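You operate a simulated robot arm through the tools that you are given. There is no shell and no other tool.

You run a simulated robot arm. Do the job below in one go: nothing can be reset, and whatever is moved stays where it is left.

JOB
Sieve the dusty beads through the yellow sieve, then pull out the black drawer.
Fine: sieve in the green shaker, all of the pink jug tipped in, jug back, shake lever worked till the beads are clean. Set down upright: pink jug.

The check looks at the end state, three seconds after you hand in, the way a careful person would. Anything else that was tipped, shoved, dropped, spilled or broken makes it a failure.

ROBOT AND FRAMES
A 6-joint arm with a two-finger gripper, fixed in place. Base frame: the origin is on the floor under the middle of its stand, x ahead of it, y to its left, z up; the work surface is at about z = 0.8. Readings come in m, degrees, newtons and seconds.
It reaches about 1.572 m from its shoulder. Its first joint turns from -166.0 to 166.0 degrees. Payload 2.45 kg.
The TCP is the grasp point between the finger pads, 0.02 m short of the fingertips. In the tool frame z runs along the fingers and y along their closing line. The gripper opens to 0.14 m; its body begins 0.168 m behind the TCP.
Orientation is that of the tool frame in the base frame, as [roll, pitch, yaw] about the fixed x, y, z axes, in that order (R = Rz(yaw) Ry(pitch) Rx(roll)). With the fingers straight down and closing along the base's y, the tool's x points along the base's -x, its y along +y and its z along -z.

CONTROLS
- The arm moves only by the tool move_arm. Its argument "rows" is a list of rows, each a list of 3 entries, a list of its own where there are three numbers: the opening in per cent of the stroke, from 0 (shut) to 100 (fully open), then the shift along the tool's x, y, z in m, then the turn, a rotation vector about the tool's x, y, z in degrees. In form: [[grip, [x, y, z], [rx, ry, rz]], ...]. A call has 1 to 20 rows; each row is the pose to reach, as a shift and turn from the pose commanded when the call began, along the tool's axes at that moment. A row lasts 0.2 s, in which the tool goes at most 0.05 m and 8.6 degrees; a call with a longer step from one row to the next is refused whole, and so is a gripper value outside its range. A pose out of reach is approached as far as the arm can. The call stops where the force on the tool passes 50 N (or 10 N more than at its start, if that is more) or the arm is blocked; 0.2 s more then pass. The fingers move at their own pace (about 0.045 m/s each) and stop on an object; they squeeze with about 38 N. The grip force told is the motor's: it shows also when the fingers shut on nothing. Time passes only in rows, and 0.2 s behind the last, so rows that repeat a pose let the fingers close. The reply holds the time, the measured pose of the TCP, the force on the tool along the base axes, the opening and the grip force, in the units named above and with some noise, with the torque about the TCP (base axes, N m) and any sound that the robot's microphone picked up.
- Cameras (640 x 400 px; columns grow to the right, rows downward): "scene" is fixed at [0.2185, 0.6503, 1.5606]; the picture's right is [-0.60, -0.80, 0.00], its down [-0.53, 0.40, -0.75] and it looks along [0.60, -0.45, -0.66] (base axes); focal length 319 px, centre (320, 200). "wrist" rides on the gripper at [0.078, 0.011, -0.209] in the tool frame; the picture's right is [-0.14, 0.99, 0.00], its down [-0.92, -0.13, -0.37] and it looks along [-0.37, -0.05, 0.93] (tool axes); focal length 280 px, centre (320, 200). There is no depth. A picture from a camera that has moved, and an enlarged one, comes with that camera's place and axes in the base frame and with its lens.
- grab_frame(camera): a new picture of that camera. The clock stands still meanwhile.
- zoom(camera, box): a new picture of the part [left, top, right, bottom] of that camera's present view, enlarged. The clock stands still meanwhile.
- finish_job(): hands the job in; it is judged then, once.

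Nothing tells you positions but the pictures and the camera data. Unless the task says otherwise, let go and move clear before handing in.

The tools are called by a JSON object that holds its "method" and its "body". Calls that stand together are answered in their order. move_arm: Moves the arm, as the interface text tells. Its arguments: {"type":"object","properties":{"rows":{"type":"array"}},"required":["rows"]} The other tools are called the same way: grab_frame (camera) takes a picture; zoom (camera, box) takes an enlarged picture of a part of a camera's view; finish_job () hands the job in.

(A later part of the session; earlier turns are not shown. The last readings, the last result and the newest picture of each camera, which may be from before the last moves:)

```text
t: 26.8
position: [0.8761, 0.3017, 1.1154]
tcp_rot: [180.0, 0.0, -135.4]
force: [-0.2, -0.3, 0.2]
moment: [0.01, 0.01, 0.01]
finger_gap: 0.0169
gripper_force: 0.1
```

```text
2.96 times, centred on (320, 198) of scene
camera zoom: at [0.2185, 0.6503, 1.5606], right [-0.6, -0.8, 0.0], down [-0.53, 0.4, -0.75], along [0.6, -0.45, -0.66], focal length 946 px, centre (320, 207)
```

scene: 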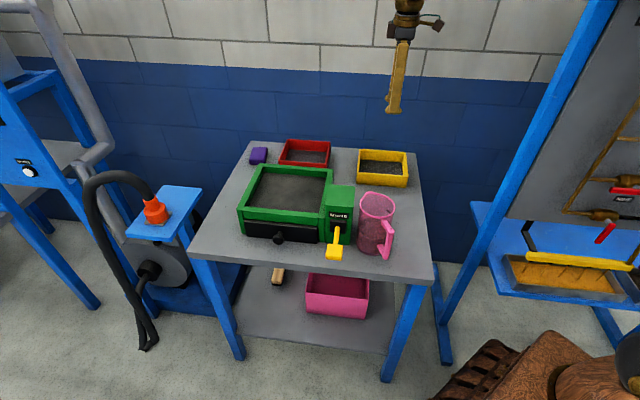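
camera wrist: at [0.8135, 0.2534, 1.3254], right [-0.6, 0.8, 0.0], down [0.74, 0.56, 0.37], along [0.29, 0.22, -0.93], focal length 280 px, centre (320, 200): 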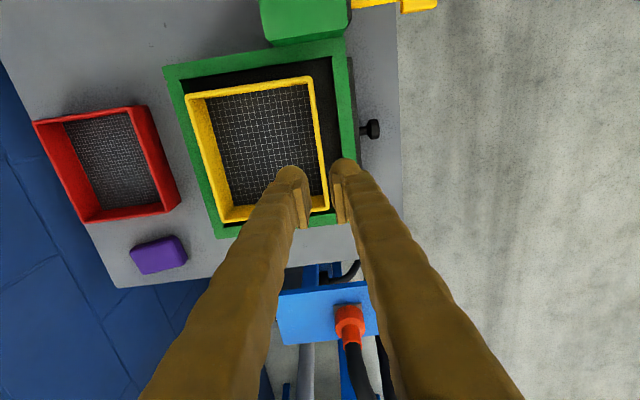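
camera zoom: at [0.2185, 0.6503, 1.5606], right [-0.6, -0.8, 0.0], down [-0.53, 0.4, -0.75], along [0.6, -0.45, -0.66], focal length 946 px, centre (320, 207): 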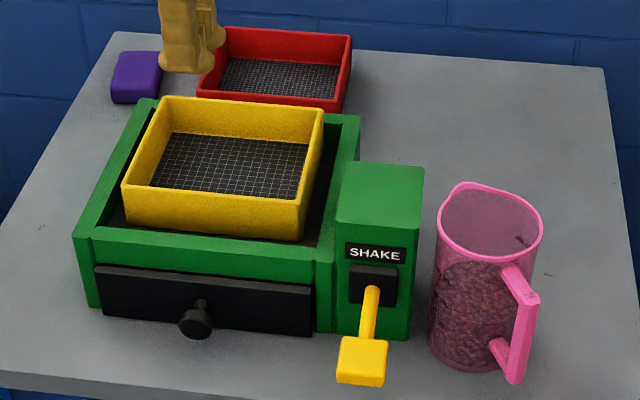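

The sieve is seated level in the shaker. Before touching the jug, I'll check in free air that the wrist can tilt past vertical for pouring. First I'll rise and turn to face outward.

{"method": "move_arm", "body": {"rows": [[30, [0, 0, -0.02], [0, 0, 5]], [40, [0, 0, -0.04], [0, 0, 10]], [50, [0, 0, -0.06], [0, 0, 15]], [60, [0, 0, -0.08], [0, 0, 20]], [60, [0, 0, -0.1], [0, 0, 25]], [60, [0, 0, -0.12], [0, 0, 29.6]]]}}

{"method": "move_arm", "body": {"rows": [[60, [0, 0, 0], [0, 8, 0]], [60, [0, 0, 0], [0, 16, 0]], [60, [0, 0, 0], [0, 24, 0]], [60, [0, 0, 0], [0, 32, 0]], [60, [0, 0, 0], [0, 40, 0]], [60, [0, 0, 0], [0, 48, 0]], [60, [0, 0, 0], [0, 55, 0]], [60, [0, 0, 0], [0, 55, 0]]]}}

{"method": "grab_frame", "body": {"camera": "scene"}}

```text
t: 28.2
position: [0.8757, 0.3005, 1.2349]
tcp_rot: [-179.9, 0.0, -165.0]
force: [-0.6, -0.2, -0.6]
moment: [-0.02, -0.01, 0.0]
finger_gap: 0.0837
gripper_force: 0.1
```

```text
t: 30.0
position: [0.7354, 0.2619, 1.0674]
tcp_rot: [179.5, -48.4, -164.9]
force: [-0.7, -1.4, 0.4]
moment: [0.02, 0.0, -0.01]
finger_gap: 0.0842
gripper_force: 0.1
out of reach, approached as far as the arm can: row 3, 4, 5, 6, 7, 8
```

```text
taken
```

scene: 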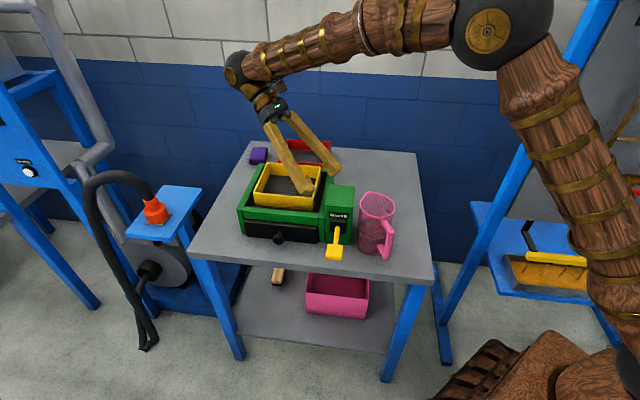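

Past-vertical tilt is limited, because the wrist bends at most about 120° from the forearm. So I'll grip the jug's body from the robot's side with the fingers either side of its handle, and pour by rolling the wrist. First I'll undo the test tilt.

{"method": "move_arm", "body": {"rows": [[60, [0, 0, 0], [0, -8, 0]], [60, [0, 0, 0], [0, -16, 0]], [60, [0, 0, 0], [0, -24, 0]], [60, [0, 0, 0], [0, -32, 0]], [60, [0, 0, 0], [0, -40, 0]], [60, [0, 0, 0], [0, -48, 0]], [60, [0, 0, 0], [0, -55, 0]], [60, [0, 0, 0], [0, -55, 0]], [60, [0, 0, 0], [0, -55, 0]]]}}

{"method": "zoom", "body": {"camera": "scene", "box": [330, 170, 410, 270]}}

```text
t: 32.0
position: [0.7335, 0.2606, 1.0702]
tcp_rot: [179.7, 6.8, -165.4]
force: [0.4, 0.2, 0.5]
moment: [0.02, -0.01, -0.02]
finger_gap: 0.0839
gripper_force: 0.1
```

```text
4.00 times, centred on (370, 220) of scene
camera zoom: at [0.2185, 0.6503, 1.5606], right [-0.6, -0.8, 0.0], down [-0.53, 0.4, -0.75], along [0.6, -0.45, -0.66], focal length 1277 px, centre (120, 120)
```

zoom: 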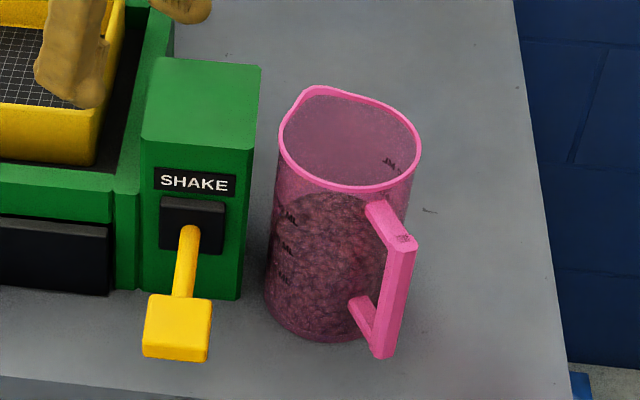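

The commanded pose had settled to the reached one, so I'm near vertical at (0.73, 0.26, 1.07). I'll rise and move above the jug with the tool turned to the handle direction, fingers fully open.

{"method": "move_arm", "body": {"rows": [[60, [-0.005, 0, -0.04], [0, 2, 0]], [60, [-0.0095, 0, -0.08], [0, 4.5, 0]], [80, [-0.0154, 0, -0.129], [0, 6.8, 0]], [100, [-0.0154, 0, -0.129], [0, 6.8, 0]]]}}

{"method": "move_arm", "body": {"rows": [[100, [0.024, -0.02, 0], [0, 0, 4.3]], [100, [0.049, -0.04, 0], [0, 0, 8.6]], [100, [0.073, -0.059, 0], [0, 0, 13]], [100, [0.098, -0.079, 0], [0, 0, 17.3]], [100, [0.1224, -0.0989, 0], [0, 0, 21.6]], [100, [0.1224, -0.0989, 0], [0, 0, 21.6]]]}}

{"method": "grab_frame", "body": {"camera": "wrist"}}

```text
t: 33.0
position: [0.7327, 0.2583, 1.2014]
tcp_rot: [179.7, -0.2, -165.3]
force: [0.0, -0.5, -0.8]
moment: [0.0, 0.01, 0.02]
finger_gap: 0.1353
gripper_force: 0.1
```

```text
t: 34.4
position: [0.6394, 0.1308, 1.2002]
tcp_rot: [179.7, -0.2, 172.9]
force: [0.1, -0.1, -1.1]
moment: [0.03, 0.0, -0.01]
finger_gap: 0.1397
gripper_force: 0.0
```

```text
taken
camera wrist: at [0.5641, 0.1515, 1.4107], right [0.26, 0.97, 0.0], down [0.9, -0.24, 0.36], along [0.35, -0.09, -0.93], focal length 280 px, centre (320, 200)
```

wrist: 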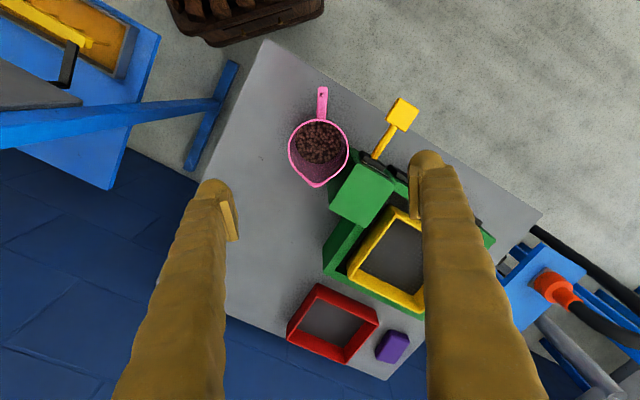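

I can see the jug clearly: centre about (0.648, 0.130), handle and spout axis at about -18°. I'll test swinging the gripper toward horizontal here, high above the table.

{"method": "move_arm", "body": {"rows": [[100, [0, 0, 0], [0, -8, 0]], [100, [0, 0, 0], [0, -16, 0]], [100, [0, 0, 0], [0, -24, 0]], [100, [0, 0, 0], [0, -32, 0]], [100, [0, 0, 0], [0, -40, 0]], [100, [0, 0, 0], [0, -48, 0]], [100, [0, 0, 0], [0, -56, 0]], [100, [0, 0, 0], [0, -64, 0]], [100, [0, 0, 0], [0, -70, 0]], [100, [0, 0, 0], [0, -70, 0]]]}}

{"method": "grab_frame", "body": {"camera": "scene"}}

{"method": "grab_frame", "body": {"camera": "wrist"}}

```text
t: 36.6
position: [0.6393, 0.132, 1.1997]
tcp_rot: [179.3, 69.8, 172.4]
force: [0.2, -1.2, 0.3]
moment: [-0.01, 0.02, 0.02]
finger_gap: 0.1402
gripper_force: 0.1
```

```text
taken
```

scene: 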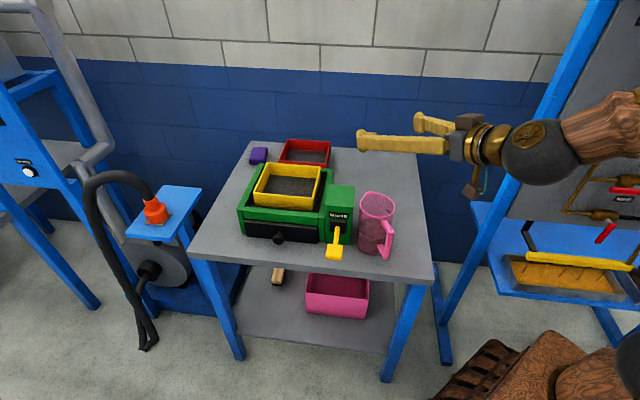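

```text
taken
camera wrist: at [0.4196, 0.1698, 1.1999], right [0.17, 0.98, 0.13], down [-0.04, -0.13, 0.99], along [0.99, -0.17, 0.02], focal length 280 px, centre (320, 200)
```

wrist: 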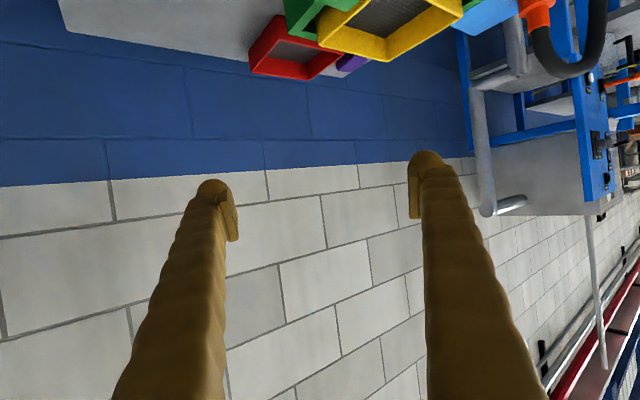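

This pose is reachable, with the gripper pitched 20° down and the fingers ready to straddle the handle. I'll trim the yaw by 4° and descend to just above the jug's rim, watching reach.

{"method": "move_arm", "body": {"rows": [[100, [0.03, 0, 0.0116], [0.75, 0, 0.28]], [100, [0.06, 0, 0.0232], [1.5, 0, 0.55]], [100, [0.09, 0, 0.035], [2.25, 0, 0.83]], [100, [0.12, 0, 0.0466], [3, 0, 1.1]], [100, [0.149, 0, 0.058], [3.75, 0, 1.38]], [100, [0.149, 0, 0.058], [3.75, 0, 1.38]]]}}

{"method": "zoom", "body": {"camera": "scene", "box": [320, 120, 480, 270]}}

{"method": "grab_frame", "body": {"camera": "wrist"}}

```text
t: 38.0
position: [0.6702, 0.1488, 1.0574]
tcp_rot: [179.4, 69.6, 168.3]
force: [0.0, 0.2, 0.5]
moment: [0.02, 0.03, 0.03]
finger_gap: 0.1403
gripper_force: 0.1
out of reach, approached as far as the arm can: row 3, 4, 5, 6
```

```text
2.67 times, centred on (400, 195) of scene
camera zoom: at [0.2185, 0.6503, 1.5606], right [-0.6, -0.8, 0.0], down [-0.53, 0.4, -0.75], along [0.6, -0.45, -0.66], focal length 851 px, centre (107, 213)
```

zoom: 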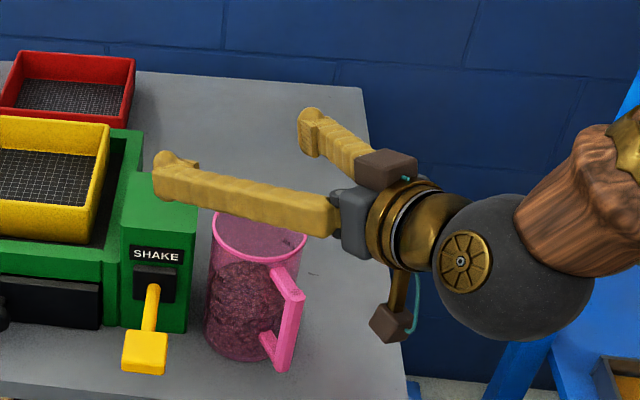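

```text
taken
camera wrist: at [0.4538, 0.2021, 1.0591], right [0.24, 0.96, 0.13], down [-0.05, -0.12, 0.99], along [0.97, -0.24, 0.02], focal length 280 px, centre (320, 200)
```

wrist: 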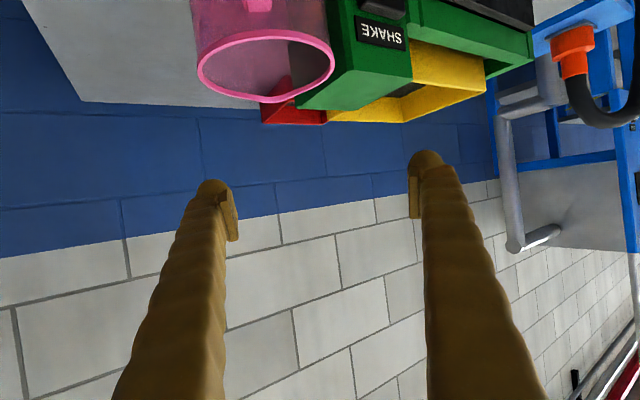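

The elbow limit stops a shallow approach there: 20° pitch needs more reach than the arm has folded. A 50° pitch should fit, with the pour done by rolling the wrist about 180°. I'll test that roll in free air above the shaker first.

{"method": "move_arm", "body": {"rows": [[100, [-0.029, 0.0206, 0.0203], [0, 0, 0]], [100, [-0.0587, 0.0413, 0.0406], [0, 0, 0]], [100, [-0.088, 0.062, 0.0609], [0, 0, 0]], [100, [-0.1174, 0.0826, 0.0813], [0, 0, 0]], [100, [-0.1467, 0.1033, 0.1016], [0, 0, 0]], [100, [-0.176, 0.124, 0.1219], [0, 0, 0]], [100, [-0.2054, 0.1446, 0.1422], [0, 0, 0]], [100, [-0.2054, 0.1446, 0.1422], [0, 0, 0]]]}}

{"method": "move_arm", "body": {"rows": [[80, [0, 0, 0], [0, 0, -8.5]], [60, [0, 0, 0], [0, 0, -17]], [60, [0, 0, 0], [0, 0, -25.5]], [60, [0, 0, 0], [0, 0, -34]], [60, [0, 0, 0], [0, 0, -42.5]], [60, [0, 0, 0], [0, 0, -51]], [60, [0, 0, 0], [0, 0, -59.5]], [60, [0, 0, 0], [0, 0, -68]], [60, [0, 0, 0], [0, 0, -76.5]], [60, [0, 0, 0], [0, 0, -85]], [60, [0, 0, 0], [0, 0, -93.5]], [60, [0, 0, 0], [0, 0, -102]], [60, [0, 0, 0], [0, 0, -110.5]], [60, [0, 0, 0], [0, 0, -119]], [60, [0, 0, 0], [0, 0, -127.5]], [60, [0, 0, 0], [0, 0, -136]], [60, [0, 0, 0], [0, 0, -144.5]], [60, [0, 0, 0], [0, 0, -153]], [60, [0, 0, 0], [0, 0, -161.5]], [60, [0, 0, 0], [0, 0, -170]]]}}

{"method": "grab_frame", "body": {"camera": "scene"}}

```text
t: 39.8
position: [0.8979, 0.2524, 1.202]
tcp_rot: [179.3, 69.7, 168.4]
force: [-0.3, 0.0, 0.1]
moment: [0.01, 0.0, 0.01]
finger_gap: 0.1398
gripper_force: 0.0
```

```text
t: 44.0
position: [0.8981, 0.2511, 1.2019]
tcp_rot: [-154.6, -67.4, -38.1]
force: [-0.3, 0.0, -0.6]
moment: [-0.02, -0.01, -0.03]
finger_gap: 0.0841
gripper_force: 0.1
```

```text
taken
```

scene: 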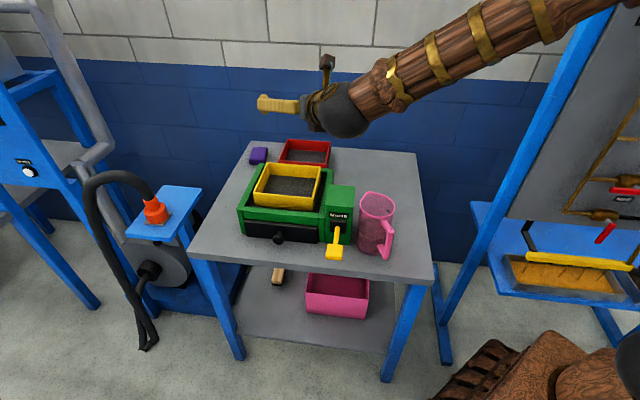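

A 170° roll is reachable. Next I'll test pitching up from there.

{"method": "move_arm", "body": {"rows": [[60, [0, 0, 0], [0, 8, 0]], [60, [0, 0, 0], [0, 16, 0]], [60, [0, 0, 0], [0, 24, 0]], [60, [0, 0, 0], [0, 32, 0]], [60, [0, 0, 0], [0, 32, 0]]]}}

{"method": "move_arm", "body": {"rows": [[60, [0, 0, 0], [0, -8, 0]], [60, [0, 0, 0], [0, -16, 0]], [60, [0, 0, 0], [0, -24, 0]], [60, [0, 0, 0], [0, -32, 0]], [60, [0, 0, 0], [0, -32, 0]]]}}

{"method": "move_arm", "body": {"rows": [[80, [0, 0, 0], [0, 0, 8.5]], [100, [0, 0, 0], [0, 0, 17]], [100, [0, 0, 0], [0, 0, 25.5]], [100, [0, 0, 0], [0, 0, 34]], [100, [0, 0, 0], [0, 0, 42.5]], [100, [0, 0, 0], [0, 0, 51]], [100, [0, 0, 0], [0, 0, 59.5]], [100, [0, 0, 0], [0, 0, 68]], [100, [0, 0, 0], [0, 0, 76.5]], [100, [0, 0, 0], [0, 0, 85]], [100, [0, 0, 0], [0, 0, 93.5]], [100, [0, 0, 0], [0, 0, 102]], [100, [0, 0, 0], [0, 0, 110.5]], [100, [0, 0, 0], [0, 0, 119]], [100, [0, 0, 0], [0, 0, 127.5]], [100, [0, 0, 0], [0, 0, 136]], [100, [0, 0, 0], [0, 0, 144.5]], [100, [0, 0, 0], [0, 0, 153]], [100, [0, 0, 0], [0, 0, 161.5]], [100, [0, 0, 0], [0, 0, 170]]]}}

```text
t: 45.2
position: [0.8984, 0.2522, 1.2028]
tcp_rot: [-40.5, -75.1, -154.9]
force: [0.3, -0.1, -0.2]
moment: [0.02, 0.03, -0.01]
finger_gap: 0.0839
gripper_force: 0.0
```

```text
t: 46.4
position: [0.8979, 0.2521, 1.202]
tcp_rot: [-154.4, -67.4, -38.3]
force: [-0.7, -0.3, 0.3]
moment: [0.02, 0.04, 0.03]
finger_gap: 0.084
gripper_force: 0.1
```

```text
t: 50.6
position: [0.8986, 0.2513, 1.2031]
tcp_rot: [179.0, 69.7, 167.9]
force: [-0.1, -0.6, 0.2]
moment: [0.01, 0.0, -0.01]
finger_gap: 0.1399
gripper_force: 0.0
```

The pour poses are all reachable. Now I'll go to the jug with the tool pitched about 50° down.

{"method": "move_arm", "body": {"rows": [[100, [0.0175, -0.0226, -0.0255], [0, 4.3, 0]], [100, [0.035, -0.0453, -0.0511], [0, 8.6, 0]], [100, [0.0526, -0.0679, -0.0766], [0, 12.9, 0]], [100, [0.07, -0.0906, -0.1022], [0, 17.2, 0]], [100, [0.0876, -0.1132, -0.1277], [0, 21.5, 0]], [100, [0.105, -0.1359, -0.1533], [0, 25.8, 0]], [100, [0.1227, -0.1585, -0.1788], [0, 30, 0]], [100, [0.1227, -0.1585, -0.1788], [0, 30, 0]]]}}

{"method": "grab_frame", "body": {"camera": "wrist"}}

{"method": "grab_frame", "body": {"camera": "scene"}}

```text
t: 52.4
position: [0.6611, 0.1364, 1.1486]
tcp_rot: [179.7, 39.7, 168.9]
force: [-0.1, 0.5, 0.1]
moment: [-0.02, 0.0, 0.02]
finger_gap: 0.1398
gripper_force: 0.0
```

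```text
taken
camera wrist: at [0.474, 0.1828, 1.2607], right [0.29, 0.95, 0.09], down [0.44, -0.22, 0.87], along [0.85, -0.21, -0.48], focal length 280 px, centre (320, 200)
```

wrist: 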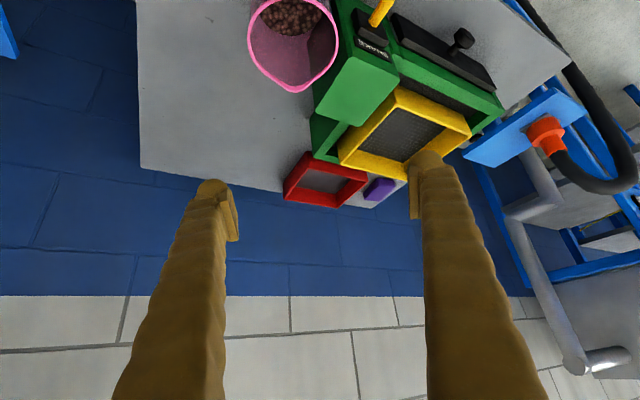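

```text
taken
```

scene: 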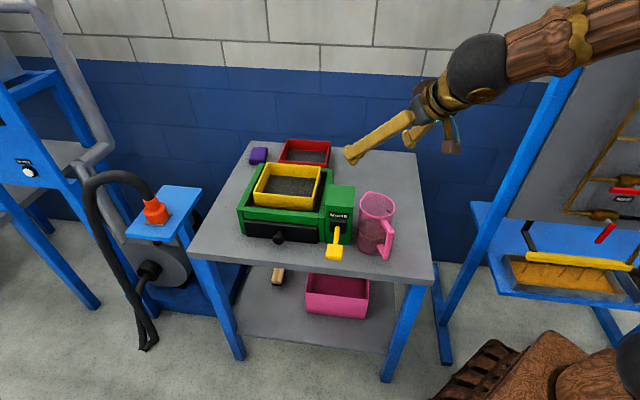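

I'll trim the yaw and come down to just above the rim for a close look at the alignment.

{"method": "move_arm", "body": {"rows": [[100, [0.02, -0.0024, 0.0186], [-1.3, 0, -1.54]], [100, [0.04, -0.0047, 0.0372], [-2.55, 0, -3.08]], [100, [0.06, -0.007, 0.0558], [-3.8, 0, -4.6]], [100, [0.0806, -0.0094, 0.0744], [-5.1, 0, -6.15]], [100, [0.0806, -0.0094, 0.0744], [-5.1, 0, -6.15]]]}}

{"method": "grab_frame", "body": {"camera": "wrist"}}

{"method": "zoom", "body": {"camera": "scene", "box": [320, 130, 460, 265]}}

```text
t: 53.6
position: [0.6464, 0.129, 1.0398]
tcp_rot: [179.8, 39.7, 176.9]
force: [0.2, 0.0, -1.3]
moment: [-0.01, 0.01, 0.03]
finger_gap: 0.1401
gripper_force: 0.1
```

```text
taken
camera wrist: at [0.4538, 0.1504, 1.152], right [0.16, 0.98, 0.09], down [0.47, -0.16, 0.87], along [0.87, -0.09, -0.48], focal length 280 px, centre (320, 200)
```

wrist: 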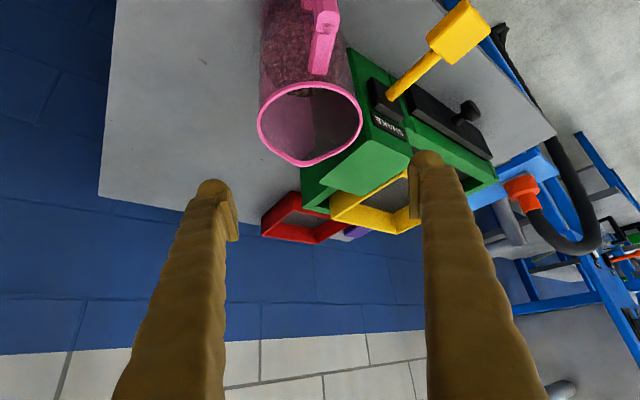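

```text
2.96 times, centred on (390, 198) of scene
camera zoom: at [0.2185, 0.6503, 1.5606], right [-0.6, -0.8, 0.0], down [-0.53, 0.4, -0.75], along [0.6, -0.45, -0.66], focal length 946 px, centre (113, 207)
```

zoom: 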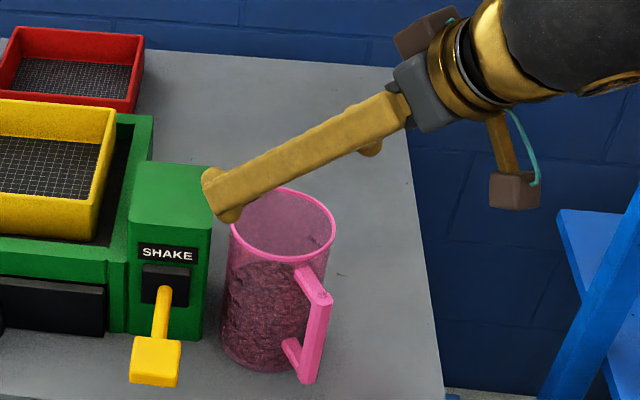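

Alignment looks good: the jug centre is within a few mm of the finger midline, with about 2 cm to the housing and lever. I'll descend around the jug to gripping height in two stages.

{"method": "move_arm", "body": {"rows": [[97, [0.0164, 0, 0.019], [0, 0, 0]], [97, [0.0328, 0, 0.038], [0, 0, 0]], [97, [0.0491, 0.0003, 0.057], [0, 0, 0]], [97, [0.0589, 0.0004, 0.068], [0, 0, 0]], [97, [0.0589, 0.0004, 0.068], [0, 0, 0]]]}}

{"method": "grab_frame", "body": {"camera": "wrist"}}

{"method": "zoom", "body": {"camera": "scene", "box": [320, 150, 440, 270]}}

```text
t: 54.8
position: [0.6443, 0.1311, 0.9496]
tcp_rot: [179.8, 39.7, 176.8]
force: [0.4, -0.4, 0.9]
moment: [0.02, 0.01, -0.01]
finger_gap: 0.136
gripper_force: 0.0
```

```text
taken
camera wrist: at [0.4517, 0.1512, 1.0611], right [0.16, 0.98, 0.09], down [0.47, -0.16, 0.87], along [0.87, -0.09, -0.48], focal length 280 px, centre (320, 200)
```

wrist: 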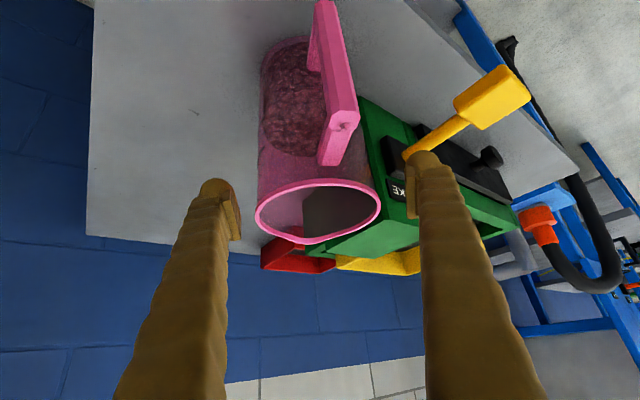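

```text
3.33 times, centred on (380, 210) of scene
camera zoom: at [0.2185, 0.6503, 1.5606], right [-0.6, -0.8, 0.0], down [-0.53, 0.4, -0.75], along [0.6, -0.45, -0.66], focal length 1064 px, centre (120, 167)
```

zoom: 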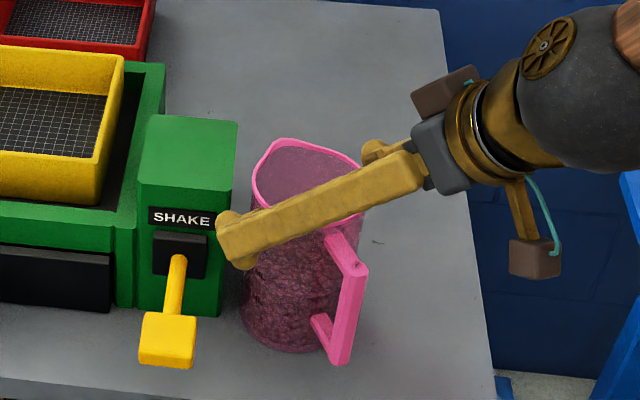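

The jug sits nicely between the fingers. I'll continue down the last 6 cm slowly.

{"method": "move_arm", "body": {"rows": [[97, [0.0106, 0, 0.0123], [0, 0, 0]], [97, [0.0212, 0, 0.0246], [0, 0, 0]], [97, [0.0318, 0, 0.037], [0, 0, 0]], [97, [0.0425, 0, 0.0493], [0, 0, 0]], [97, [0.0425, 0, 0.0493], [0, 0, 0]]]}}

{"method": "grab_frame", "body": {"camera": "wrist"}}

{"method": "zoom", "body": {"camera": "scene", "box": [320, 150, 440, 270]}}

```text
t: 56.0
position: [0.6435, 0.1302, 0.8835]
tcp_rot: [179.6, 39.8, 176.8]
force: [0.5, -0.4, -1.3]
moment: [-0.02, -0.02, 0.01]
finger_gap: 0.1357
gripper_force: 0.2
```

```text
taken
camera wrist: at [0.4507, 0.1514, 0.9968], right [0.16, 0.98, 0.09], down [0.47, -0.16, 0.87], along [0.87, -0.09, -0.48], focal length 280 px, centre (320, 200)
```

wrist: 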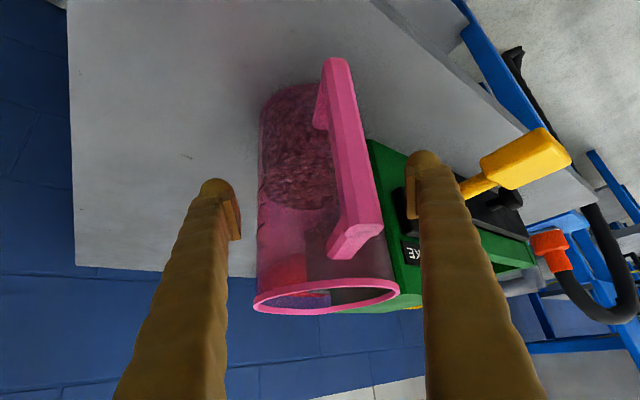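

```text
3.33 times, centred on (380, 210) of scene
camera zoom: at [0.2185, 0.6503, 1.5606], right [-0.6, -0.8, 0.0], down [-0.53, 0.4, -0.75], along [0.6, -0.45, -0.66], focal length 1064 px, centre (120, 167)
```

zoom: 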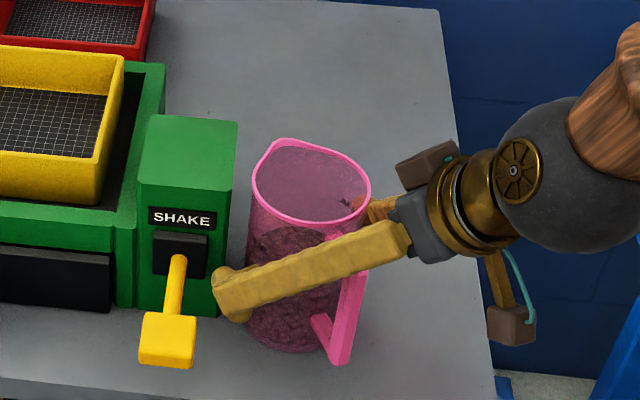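

In position at z = 0.884 with no contact. Closing on the jug body now.

{"method": "move_arm", "body": {"rows": [[80, [0, 0, 0], [0, 0, 0]], [70, [0, 0, 0], [0, 0, 0]], [60, [0, 0, 0], [0, 0, 0]], [40, [0, 0, 0], [0, 0, 0]], [20, [0, 0, 0], [0, 0, 0]], [0, [0, 0, 0], [0, 0, 0]], [0, [0, 0, 0], [0, 0, 0]], [0, [0, 0, 0], [0, 0, 0]]]}}

{"method": "grab_frame", "body": {"camera": "wrist"}}

{"method": "zoom", "body": {"camera": "scene", "box": [320, 150, 440, 270]}}

```text
t: 57.8
position: [0.6431, 0.1309, 0.8863]
tcp_rot: [179.7, 39.8, 176.9]
force: [-0.6, -0.5, 1.9]
moment: [0.01, -0.08, -0.01]
finger_gap: 0.1054
gripper_force: 37.9
```

```text
taken
camera wrist: at [0.4507, 0.1514, 0.997], right [0.16, 0.98, 0.09], down [0.47, -0.16, 0.87], along [0.87, -0.09, -0.48], focal length 280 px, centre (320, 200)
```

wrist: 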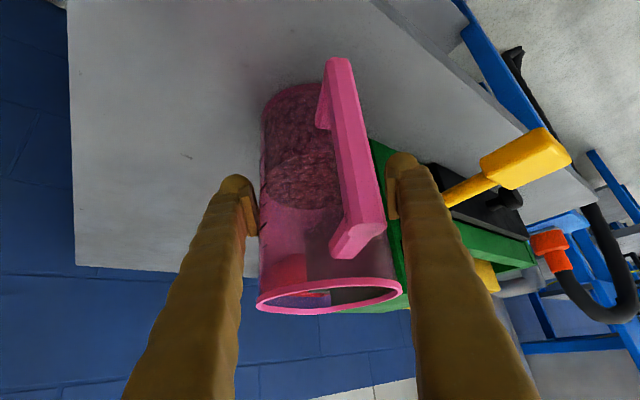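

```text
3.33 times, centred on (380, 210) of scene
camera zoom: at [0.2185, 0.6503, 1.5606], right [-0.6, -0.8, 0.0], down [-0.53, 0.4, -0.75], along [0.6, -0.45, -0.66], focal length 1064 px, centre (120, 167)
```

zoom: 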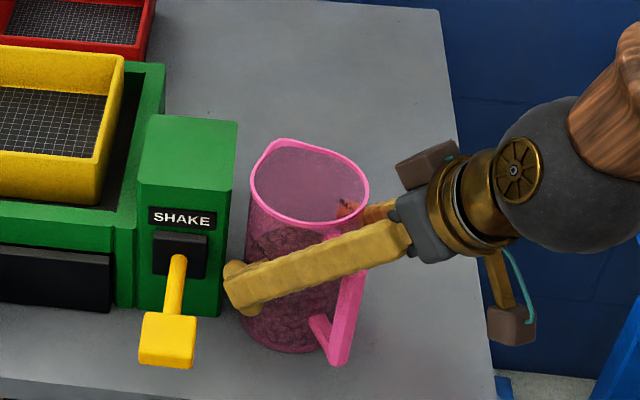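

The gap reads 0.105 m, wider than I expected for the body. I'll zoom in to see what the fingers actually touch.

{"method": "zoom", "body": {"camera": "wrist", "box": [220, 40, 460, 320]}}

{"method": "zoom", "body": {"camera": "wrist", "box": [330, 140, 450, 260]}}

{"method": "zoom", "body": {"camera": "scene", "box": [350, 180, 420, 265]}}

```text
1.43 times, centred on (340, 180) of wrist
camera zoom: at [0.4507, 0.1514, 0.997], right [0.16, 0.98, 0.09], down [0.47, -0.16, 0.87], along [0.87, -0.09, -0.48], focal length 401 px, centre (291, 229)
```

zoom: 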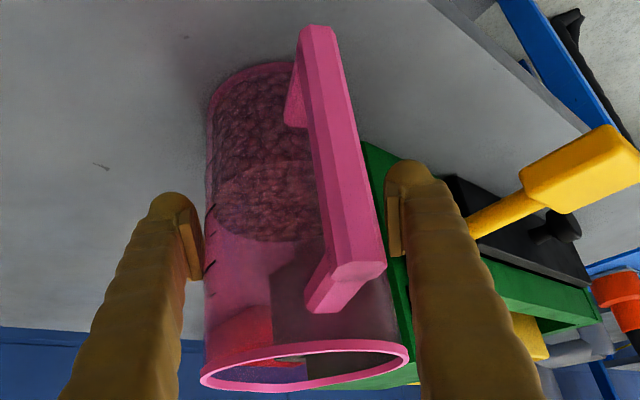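

```text
3.33 times, centred on (390, 200) of wrist
camera zoom: at [0.4507, 0.1514, 0.997], right [0.16, 0.98, 0.09], down [0.47, -0.16, 0.87], along [0.87, -0.09, -0.48], focal length 935 px, centre (87, 200)
```

zoom: 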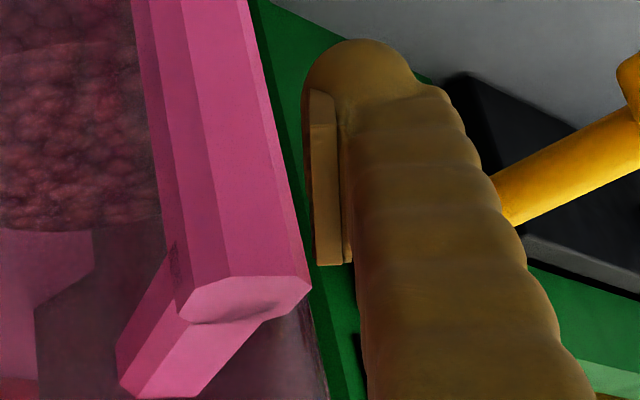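

```text
4.71 times, centred on (385, 222) of scene
camera zoom: at [0.2185, 0.6503, 1.5606], right [-0.6, -0.8, 0.0], down [-0.53, 0.4, -0.75], along [0.6, -0.45, -0.66], focal length 1502 px, centre (14, 94)
```

zoom: 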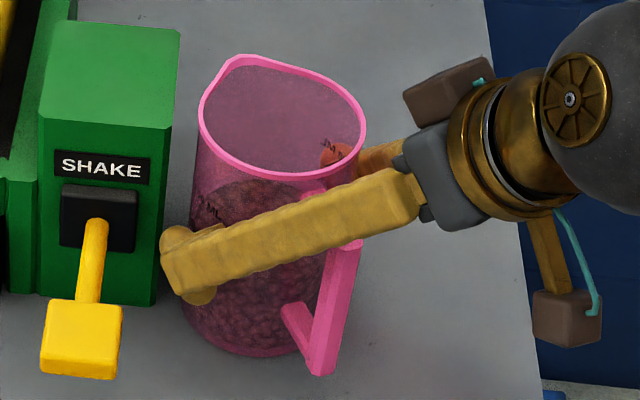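

The force on the tool is balanced, so both fingers must bear on the jug even though the view shows a small gap on one side. A gentle 8 mm test lift will tell.

{"method": "move_arm", "body": {"rows": [[0, [-0.0013, 0, -0.0015], [0, 0, 0]], [0, [-0.0026, 0, -0.0031], [0, 0, 0]], [0, [-0.0038, 0, -0.0046], [0, 0, 0]], [0, [-0.0051, 0, -0.0062], [0, 0, 0]], [0, [-0.0051, 0, -0.0062], [0, 0, 0]]]}}

{"method": "zoom", "body": {"camera": "scene", "box": [340, 170, 430, 265]}}

{"method": "grab_frame", "body": {"camera": "wrist"}}

```text
t: 59.0
position: [0.6428, 0.1319, 0.8926]
tcp_rot: [179.7, 39.7, 177.0]
force: [-0.5, 0.1, -1.7]
moment: [-0.01, -0.02, -0.04]
finger_gap: 0.1055
gripper_force: 37.7
```

```text
4.21 times, centred on (385, 218) of scene
camera zoom: at [0.2185, 0.6503, 1.5606], right [-0.6, -0.8, 0.0], down [-0.53, 0.4, -0.75], along [0.6, -0.45, -0.66], focal length 1344 px, centre (46, 126)
```

zoom: 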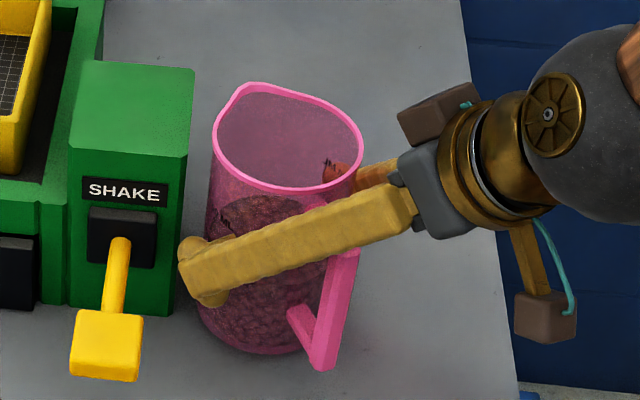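

```text
taken
camera wrist: at [0.4504, 0.1512, 1.0048], right [0.16, 0.98, 0.09], down [0.47, -0.16, 0.87], along [0.87, -0.09, -0.48], focal length 280 px, centre (320, 200)
```

wrist: 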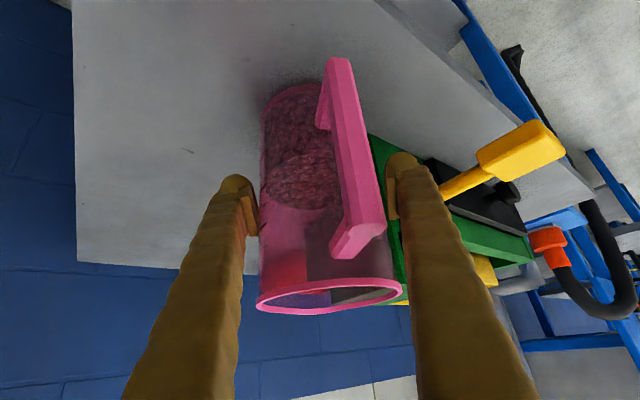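

The jug moved with the gripper. I'll lift 3 cm more to confirm it's off the table and steady.

{"method": "move_arm", "body": {"rows": [[0, [-0.0032, 0, -0.0038], [0, 0, 0]], [0, [-0.0064, 0, -0.0077], [0, 0, 0]], [0, [-0.0096, 0, -0.0115], [0, 0, 0]], [0, [-0.0128, 0, -0.0154], [0, 0, 0]], [0, [-0.016, 0, -0.0192], [0, 0, 0]], [0, [-0.0192, 0, -0.023], [0, 0, 0]], [0, [-0.0192, 0, -0.023], [0, 0, 0]]]}}

{"method": "zoom", "body": {"camera": "scene", "box": [340, 160, 430, 265]}}

{"method": "grab_frame", "body": {"camera": "wrist"}}

```text
t: 60.6
position: [0.6424, 0.13, 0.922]
tcp_rot: [179.7, 39.7, 176.9]
force: [0.1, 0.6, -0.6]
moment: [-0.01, -0.02, -0.01]
finger_gap: 0.1054
gripper_force: 37.5
```

```text
3.81 times, centred on (385, 212) of scene
camera zoom: at [0.2185, 0.6503, 1.5606], right [-0.6, -0.8, 0.0], down [-0.53, 0.4, -0.75], along [0.6, -0.45, -0.66], focal length 1216 px, centre (72, 152)
```

zoom: 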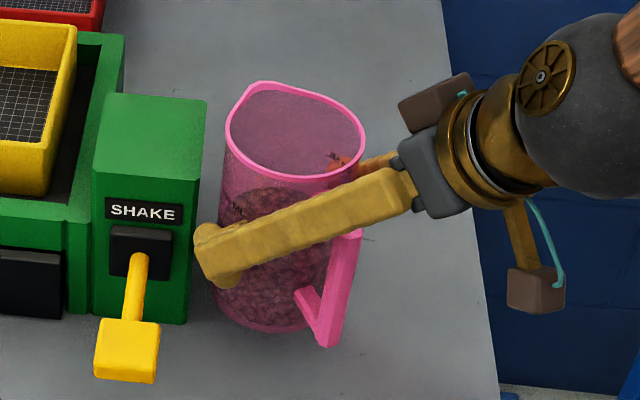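

```text
taken
camera wrist: at [0.4508, 0.1512, 1.0348], right [0.16, 0.98, 0.09], down [0.47, -0.16, 0.87], along [0.87, -0.09, -0.48], focal length 280 px, centre (320, 200)
```

wrist: 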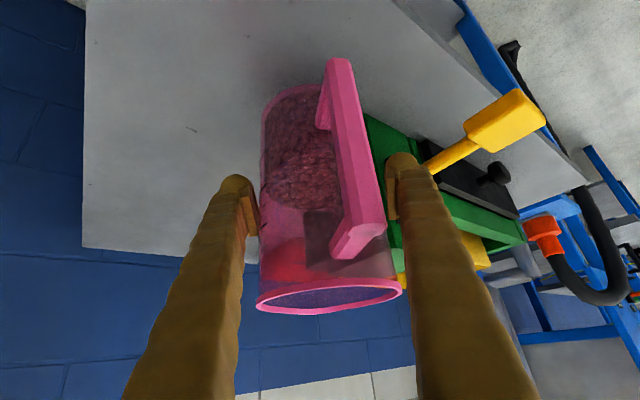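

The jug is held firmly and upright. I'll lift it to clear the housing and carry it over the shaker. The yellow sieve's centre is about (0.929, 0.244).

{"method": "move_arm", "body": {"rows": [[0, [-0.0128, 0, -0.0154], [0, 0, 0]], [0, [-0.032, 0, -0.0385], [0, 0, 0]], [0, [-0.0511, 0, -0.0615], [0, 0, 0]], [0, [-0.0703, 0, -0.0846], [0, 0, 0]], [0, [-0.0895, 0, -0.1077], [0, 0, 0]], [0, [-0.1087, 0, -0.1308], [0, 0, 0]], [0, [-0.1265, 0, -0.1523], [0, 0, 0]], [0, [-0.1405, 0.0097, -0.1407], [0, 0, 0]], [0, [-0.163, 0.0252, -0.122], [0, 0, 0]], [0, [-0.1882, 0.0427, -0.101], [0, 0, 0]], [0, [-0.2135, 0.0601, -0.08], [0, 0, 0]], [0, [-0.2387, 0.0776, -0.0591], [0, 0, 0]], [0, [-0.264, 0.095, -0.0381], [0, 0, 0]], [0, [-0.2892, 0.1125, -0.0171], [0, 0, 0]], [0, [-0.3145, 0.13, 0.0038], [0, 0, 0]], [0, [-0.3397, 0.1474, 0.0248], [0, 0, 0]], [0, [-0.365, 0.1649, 0.0458], [0, 0, 0]], [0, [-0.388, 0.181, 0.065], [0, 0, 0]], [0, [-0.407, 0.194, 0.0807], [0, 0, 0]], [0, [-0.407, 0.194, 0.0807], [0, 0, 0]]]}}

{"method": "grab_frame", "body": {"camera": "scene"}}

{"method": "grab_frame", "body": {"camera": "wrist"}}

```text
t: 64.8
position: [1.0167, 0.3048, 1.122]
tcp_rot: [179.6, 39.7, 176.9]
force: [-0.3, 0.1, -1.4]
moment: [0.04, 0.0, -0.03]
finger_gap: 0.1047
gripper_force: 38.1
```

```text
taken
```

scene: 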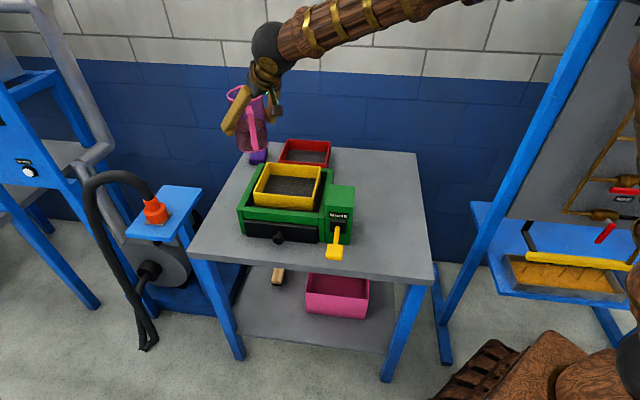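

```text
taken
camera wrist: at [0.8248, 0.326, 1.2338], right [0.16, 0.98, 0.09], down [0.47, -0.16, 0.87], along [0.87, -0.09, -0.48], focal length 280 px, centre (320, 200)
```

wrist: 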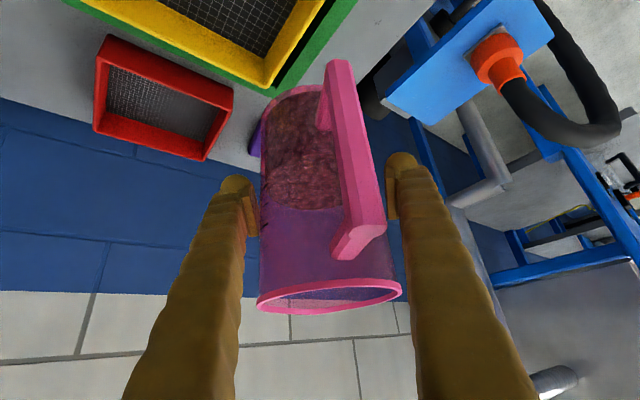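

The jug is held over the far side of the sieve. Now I'll lean it 30° back toward the robot, which is below spill angle, while lowering slightly.

{"method": "move_arm", "body": {"rows": [[0, [0.005, 0, 0.006], [0, -5, 0]], [0, [0.01, 0, 0.012], [0, -10, 0]], [0, [0.015, 0, 0.018], [0, -15, 0]], [0, [0.02, 0, 0.024], [0, -20, 0]], [0, [0.025, 0, 0.03], [0, -25, 0]], [0, [0.0288, 0, 0.0346], [0, -30, 0]], [0, [0.0288, 0, 0.0346], [0, -30, 0]]]}}

{"method": "zoom", "body": {"camera": "scene", "box": [200, 60, 380, 260]}}

{"method": "grab_frame", "body": {"camera": "wrist"}}

```text
t: 66.4
position: [1.0178, 0.3058, 1.0775]
tcp_rot: [179.2, 69.8, 176.4]
force: [0.8, -0.3, -0.6]
moment: [-0.02, 0.01, -0.02]
finger_gap: 0.1046
gripper_force: 37.5
```

```text
2.00 times, centred on (290, 160) of scene
camera zoom: at [0.2185, 0.6503, 1.5606], right [-0.6, -0.8, 0.0], down [-0.53, 0.4, -0.75], along [0.6, -0.45, -0.66], focal length 638 px, centre (380, 280)
```

zoom: 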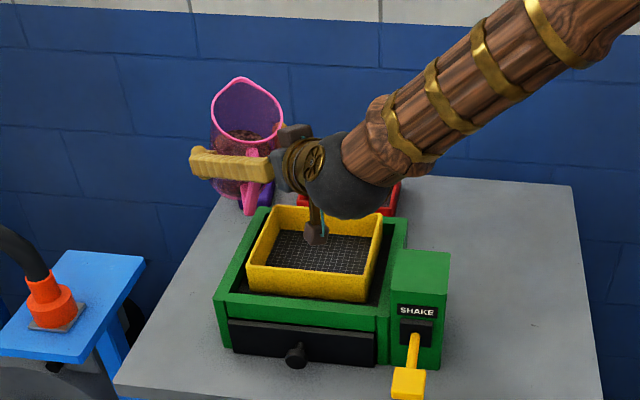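

```text
taken
camera wrist: at [0.7949, 0.3276, 1.0771], right [0.1, 0.99, 0.13], down [-0.03, -0.13, 0.99], along [0.99, -0.1, 0.02], focal length 280 px, centre (320, 200)
```

wrist: 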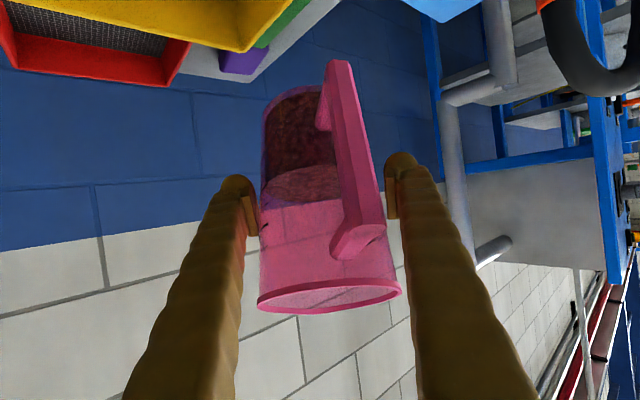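

The beads are settled and still well inside. Next I'll roll the first 60° toward the right, keeping the lip above the sieve.

{"method": "move_arm", "body": {"rows": [[0, [0.0013, 0, 0.0005], [0, 0, 4]], [0, [0.0027, 0, 0.001], [0, 0, 8]], [0, [0.004, 0, 0.0015], [0, 0, 12]], [0, [0.0054, 0, 0.002], [0, 0, 16]], [0, [0.0067, 0, 0.0025], [0, 0, 20]], [0, [0.0081, 0, 0.003], [0, 0, 24]], [0, [0.0094, 0, 0.0035], [0, 0, 28]], [0, [0.0108, 0, 0.004], [0, 0, 32]], [0, [0.0121, 0, 0.0044], [0, 0, 36]], [0, [0.0135, 0, 0.005], [0, 0, 40]], [0, [0.0148, 0, 0.0054], [0, 0, 44]], [0, [0.0162, 0, 0.006], [0, 0, 48]]]}}

{"method": "zoom", "body": {"camera": "scene", "box": [200, 60, 380, 260]}}

{"method": "grab_frame", "body": {"camera": "wrist"}}

```text
t: 69.0
position: [1.0371, 0.3273, 1.1081]
tcp_rot: [122.0, 39.5, 106.4]
force: [0.4, 0.8, -0.8]
moment: [-0.01, -0.03, -0.01]
finger_gap: 0.1043
gripper_force: 38.2
out of reach, approached as far as the arm can: row 8, 9, 10, 11, 12
```

```text
2.00 times, centred on (290, 160) of scene
camera zoom: at [0.2185, 0.6503, 1.5606], right [-0.6, -0.8, 0.0], down [-0.53, 0.4, -0.75], along [0.6, -0.45, -0.66], focal length 638 px, centre (380, 280)
```

zoom: 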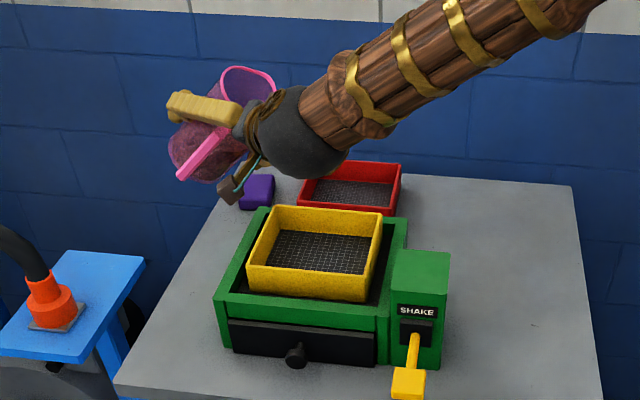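

```text
taken
camera wrist: at [0.8338, 0.4092, 1.1508], right [0.38, 0.56, 0.74], down [-0.18, -0.74, 0.65], along [0.91, -0.38, -0.18], focal length 280 px, centre (320, 200)
```

wrist: 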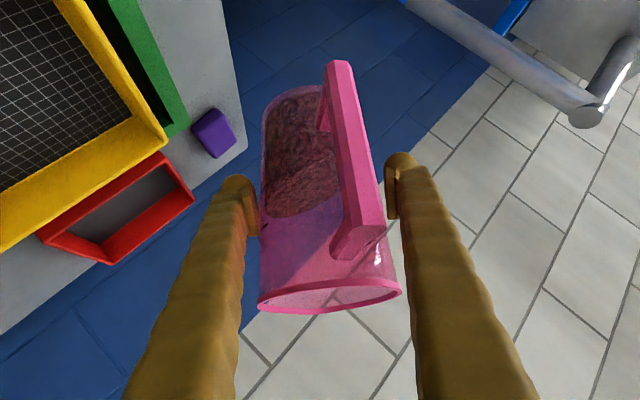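

Positive roll hits a joint limit at about 30°, so the arm strayed a little. Nothing has spilled and the tilt is only about 44°. I'll roll back and use the negative roll I already tested, so the mouth sweeps on the other side; I'll reposition for that.

{"method": "move_arm", "body": {"rows": [[0, [-0.0127, -0.0148, -0.001], [0, 0, -6]], [0, [-0.0254, -0.0297, -0.002], [0, 0, -12]], [0, [-0.0381, -0.0445, -0.003], [0, 0, -18]], [0, [-0.0508, -0.0594, -0.004], [0, 0, -24]], [0, [-0.0636, -0.0742, -0.005], [0, 0, -30]], [0, [-0.0763, -0.0891, -0.006], [0, 0, -36]], [0, [-0.089, -0.1039, -0.007], [0, 0, -42]], [0, [-0.1017, -0.1188, -0.0075], [0, 0, -48]], [0, [-0.1017, -0.1188, -0.0075], [0, 0, -48]]]}}

{"method": "zoom", "body": {"camera": "scene", "box": [200, 60, 380, 260]}}

{"method": "grab_frame", "body": {"camera": "wrist"}}

```text
t: 71.0
position: [1.0104, 0.1716, 1.096]
tcp_rot: [-174.7, 65.8, -179.6]
force: [0.5, -0.6, -1.9]
moment: [-0.04, 0.0, 0.0]
finger_gap: 0.1041
gripper_force: 37.8
```

```text
2.00 times, centred on (290, 160) of scene
camera zoom: at [0.2185, 0.6503, 1.5606], right [-0.6, -0.8, 0.0], down [-0.53, 0.4, -0.75], along [0.6, -0.45, -0.66], focal length 638 px, centre (380, 280)
```

zoom: 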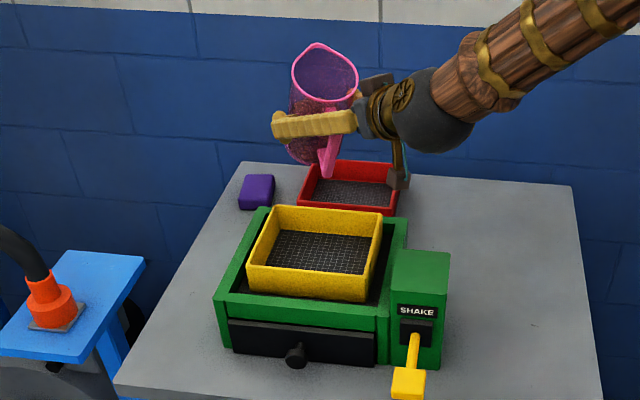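

```text
taken
camera wrist: at [0.7893, 0.2005, 1.1107], right [0.13, 0.99, 0.09], down [0.03, -0.09, 1.0], along [0.99, -0.13, -0.04], focal length 280 px, centre (320, 200)
```

wrist: 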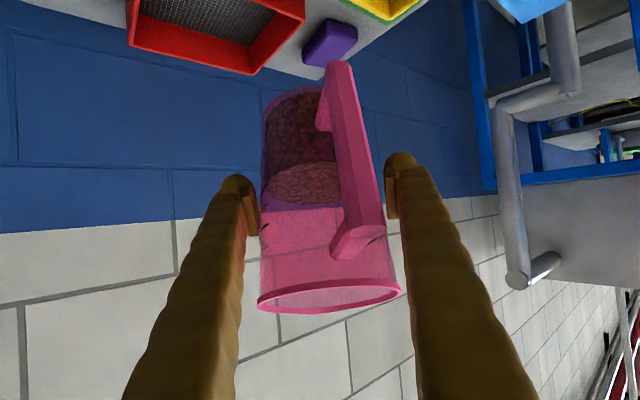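

The jug is back near upright and placed for the negative roll. I'll roll the first 48°, still below spill, and check.

{"method": "move_arm", "body": {"rows": [[0, [0.0035, 0.0001, 0.0016], [0, 0, -6]], [0, [0.007, 0.0003, 0.0032], [0, 0, -12]], [0, [0.0106, 0.0004, 0.0047], [0, 0, -18]], [0, [0.0141, 0.0006, 0.0063], [0, 0, -24]], [0, [0.0177, 0.0007, 0.0079], [0, 0, -30]], [0, [0.0212, 0.0009, 0.0095], [0, 0, -36]], [0, [0.0247, 0.001, 0.011], [0, 0, -42]], [0, [0.0283, 0.0012, 0.0126], [0, 0, -48]], [0, [0.0283, 0.0012, 0.0126], [0, 0, -48]]]}}

{"method": "zoom", "body": {"camera": "scene", "box": [200, 60, 380, 260]}}

{"method": "grab_frame", "body": {"camera": "wrist"}}

```text
t: 73.0
position: [1.011, 0.172, 1.0644]
tcp_rot: [-120.2, 35.6, -114.0]
force: [0.5, 0.3, -1.0]
moment: [0.01, 0.01, 0.03]
finger_gap: 0.104
gripper_force: 38.1
```

```text
2.00 times, centred on (290, 160) of scene
camera zoom: at [0.2185, 0.6503, 1.5606], right [-0.6, -0.8, 0.0], down [-0.53, 0.4, -0.75], along [0.6, -0.45, -0.66], focal length 638 px, centre (380, 280)
```

zoom: 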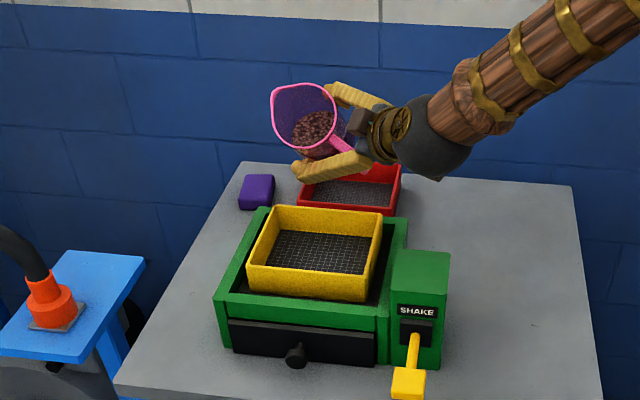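

```text
taken
camera wrist: at [0.7919, 0.1393, 1.0983], right [-0.21, 0.76, -0.62], down [0.0, 0.63, 0.78], along [0.98, 0.16, -0.13], focal length 280 px, centre (320, 200)
```

wrist: 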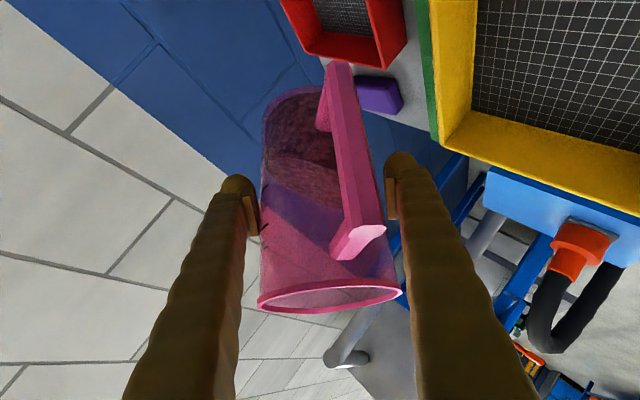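

The mouth is over the sieve and nothing has come out yet. I'll continue rolling slowly, watching the stream.

{"method": "move_arm", "body": {"rows": [[0, [0.0009, 0.0011, 0.0006], [0, 0, -3]], [0, [0.0018, 0.0021, 0.0012], [0, 0, -6]], [0, [0.0027, 0.0032, 0.0019], [0, 0, -9]], [0, [0.0036, 0.0043, 0.0025], [0, 0, -12]], [0, [0.0045, 0.0054, 0.0031], [0, 0, -15]], [0, [0.0054, 0.0065, 0.0038], [0, 0, -18]], [0, [0.0063, 0.0075, 0.0044], [0, 0, -21]], [0, [0.007, 0.0084, 0.0049], [0, 0, -24]]]}}

{"method": "zoom", "body": {"camera": "scene", "box": [230, 80, 370, 240]}}

{"method": "grab_frame", "body": {"camera": "wrist"}}

```text
t: 74.8
position: [1.0108, 0.1707, 1.0543]
tcp_rot: [-114.9, 14.4, -101.9]
force: [-0.3, -0.6, -0.8]
moment: [0.02, -0.03, 0.0]
finger_gap: 0.1038
gripper_force: 37.8
```

```text
2.50 times, centred on (300, 160) of scene
camera zoom: at [0.2185, 0.6503, 1.5606], right [-0.6, -0.8, 0.0], down [-0.53, 0.4, -0.75], along [0.6, -0.45, -0.66], focal length 798 px, centre (370, 300)
```

zoom: 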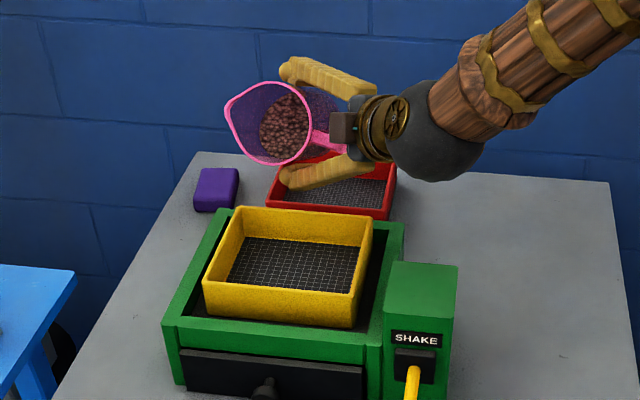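

```text
taken
camera wrist: at [0.8006, 0.1187, 1.1107], right [-0.34, 0.43, -0.84], down [-0.11, 0.86, 0.49], along [0.94, 0.25, -0.24], focal length 280 px, centre (320, 200)
```

wrist: 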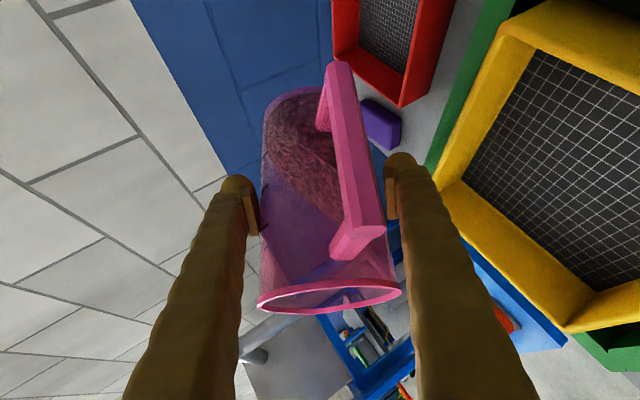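

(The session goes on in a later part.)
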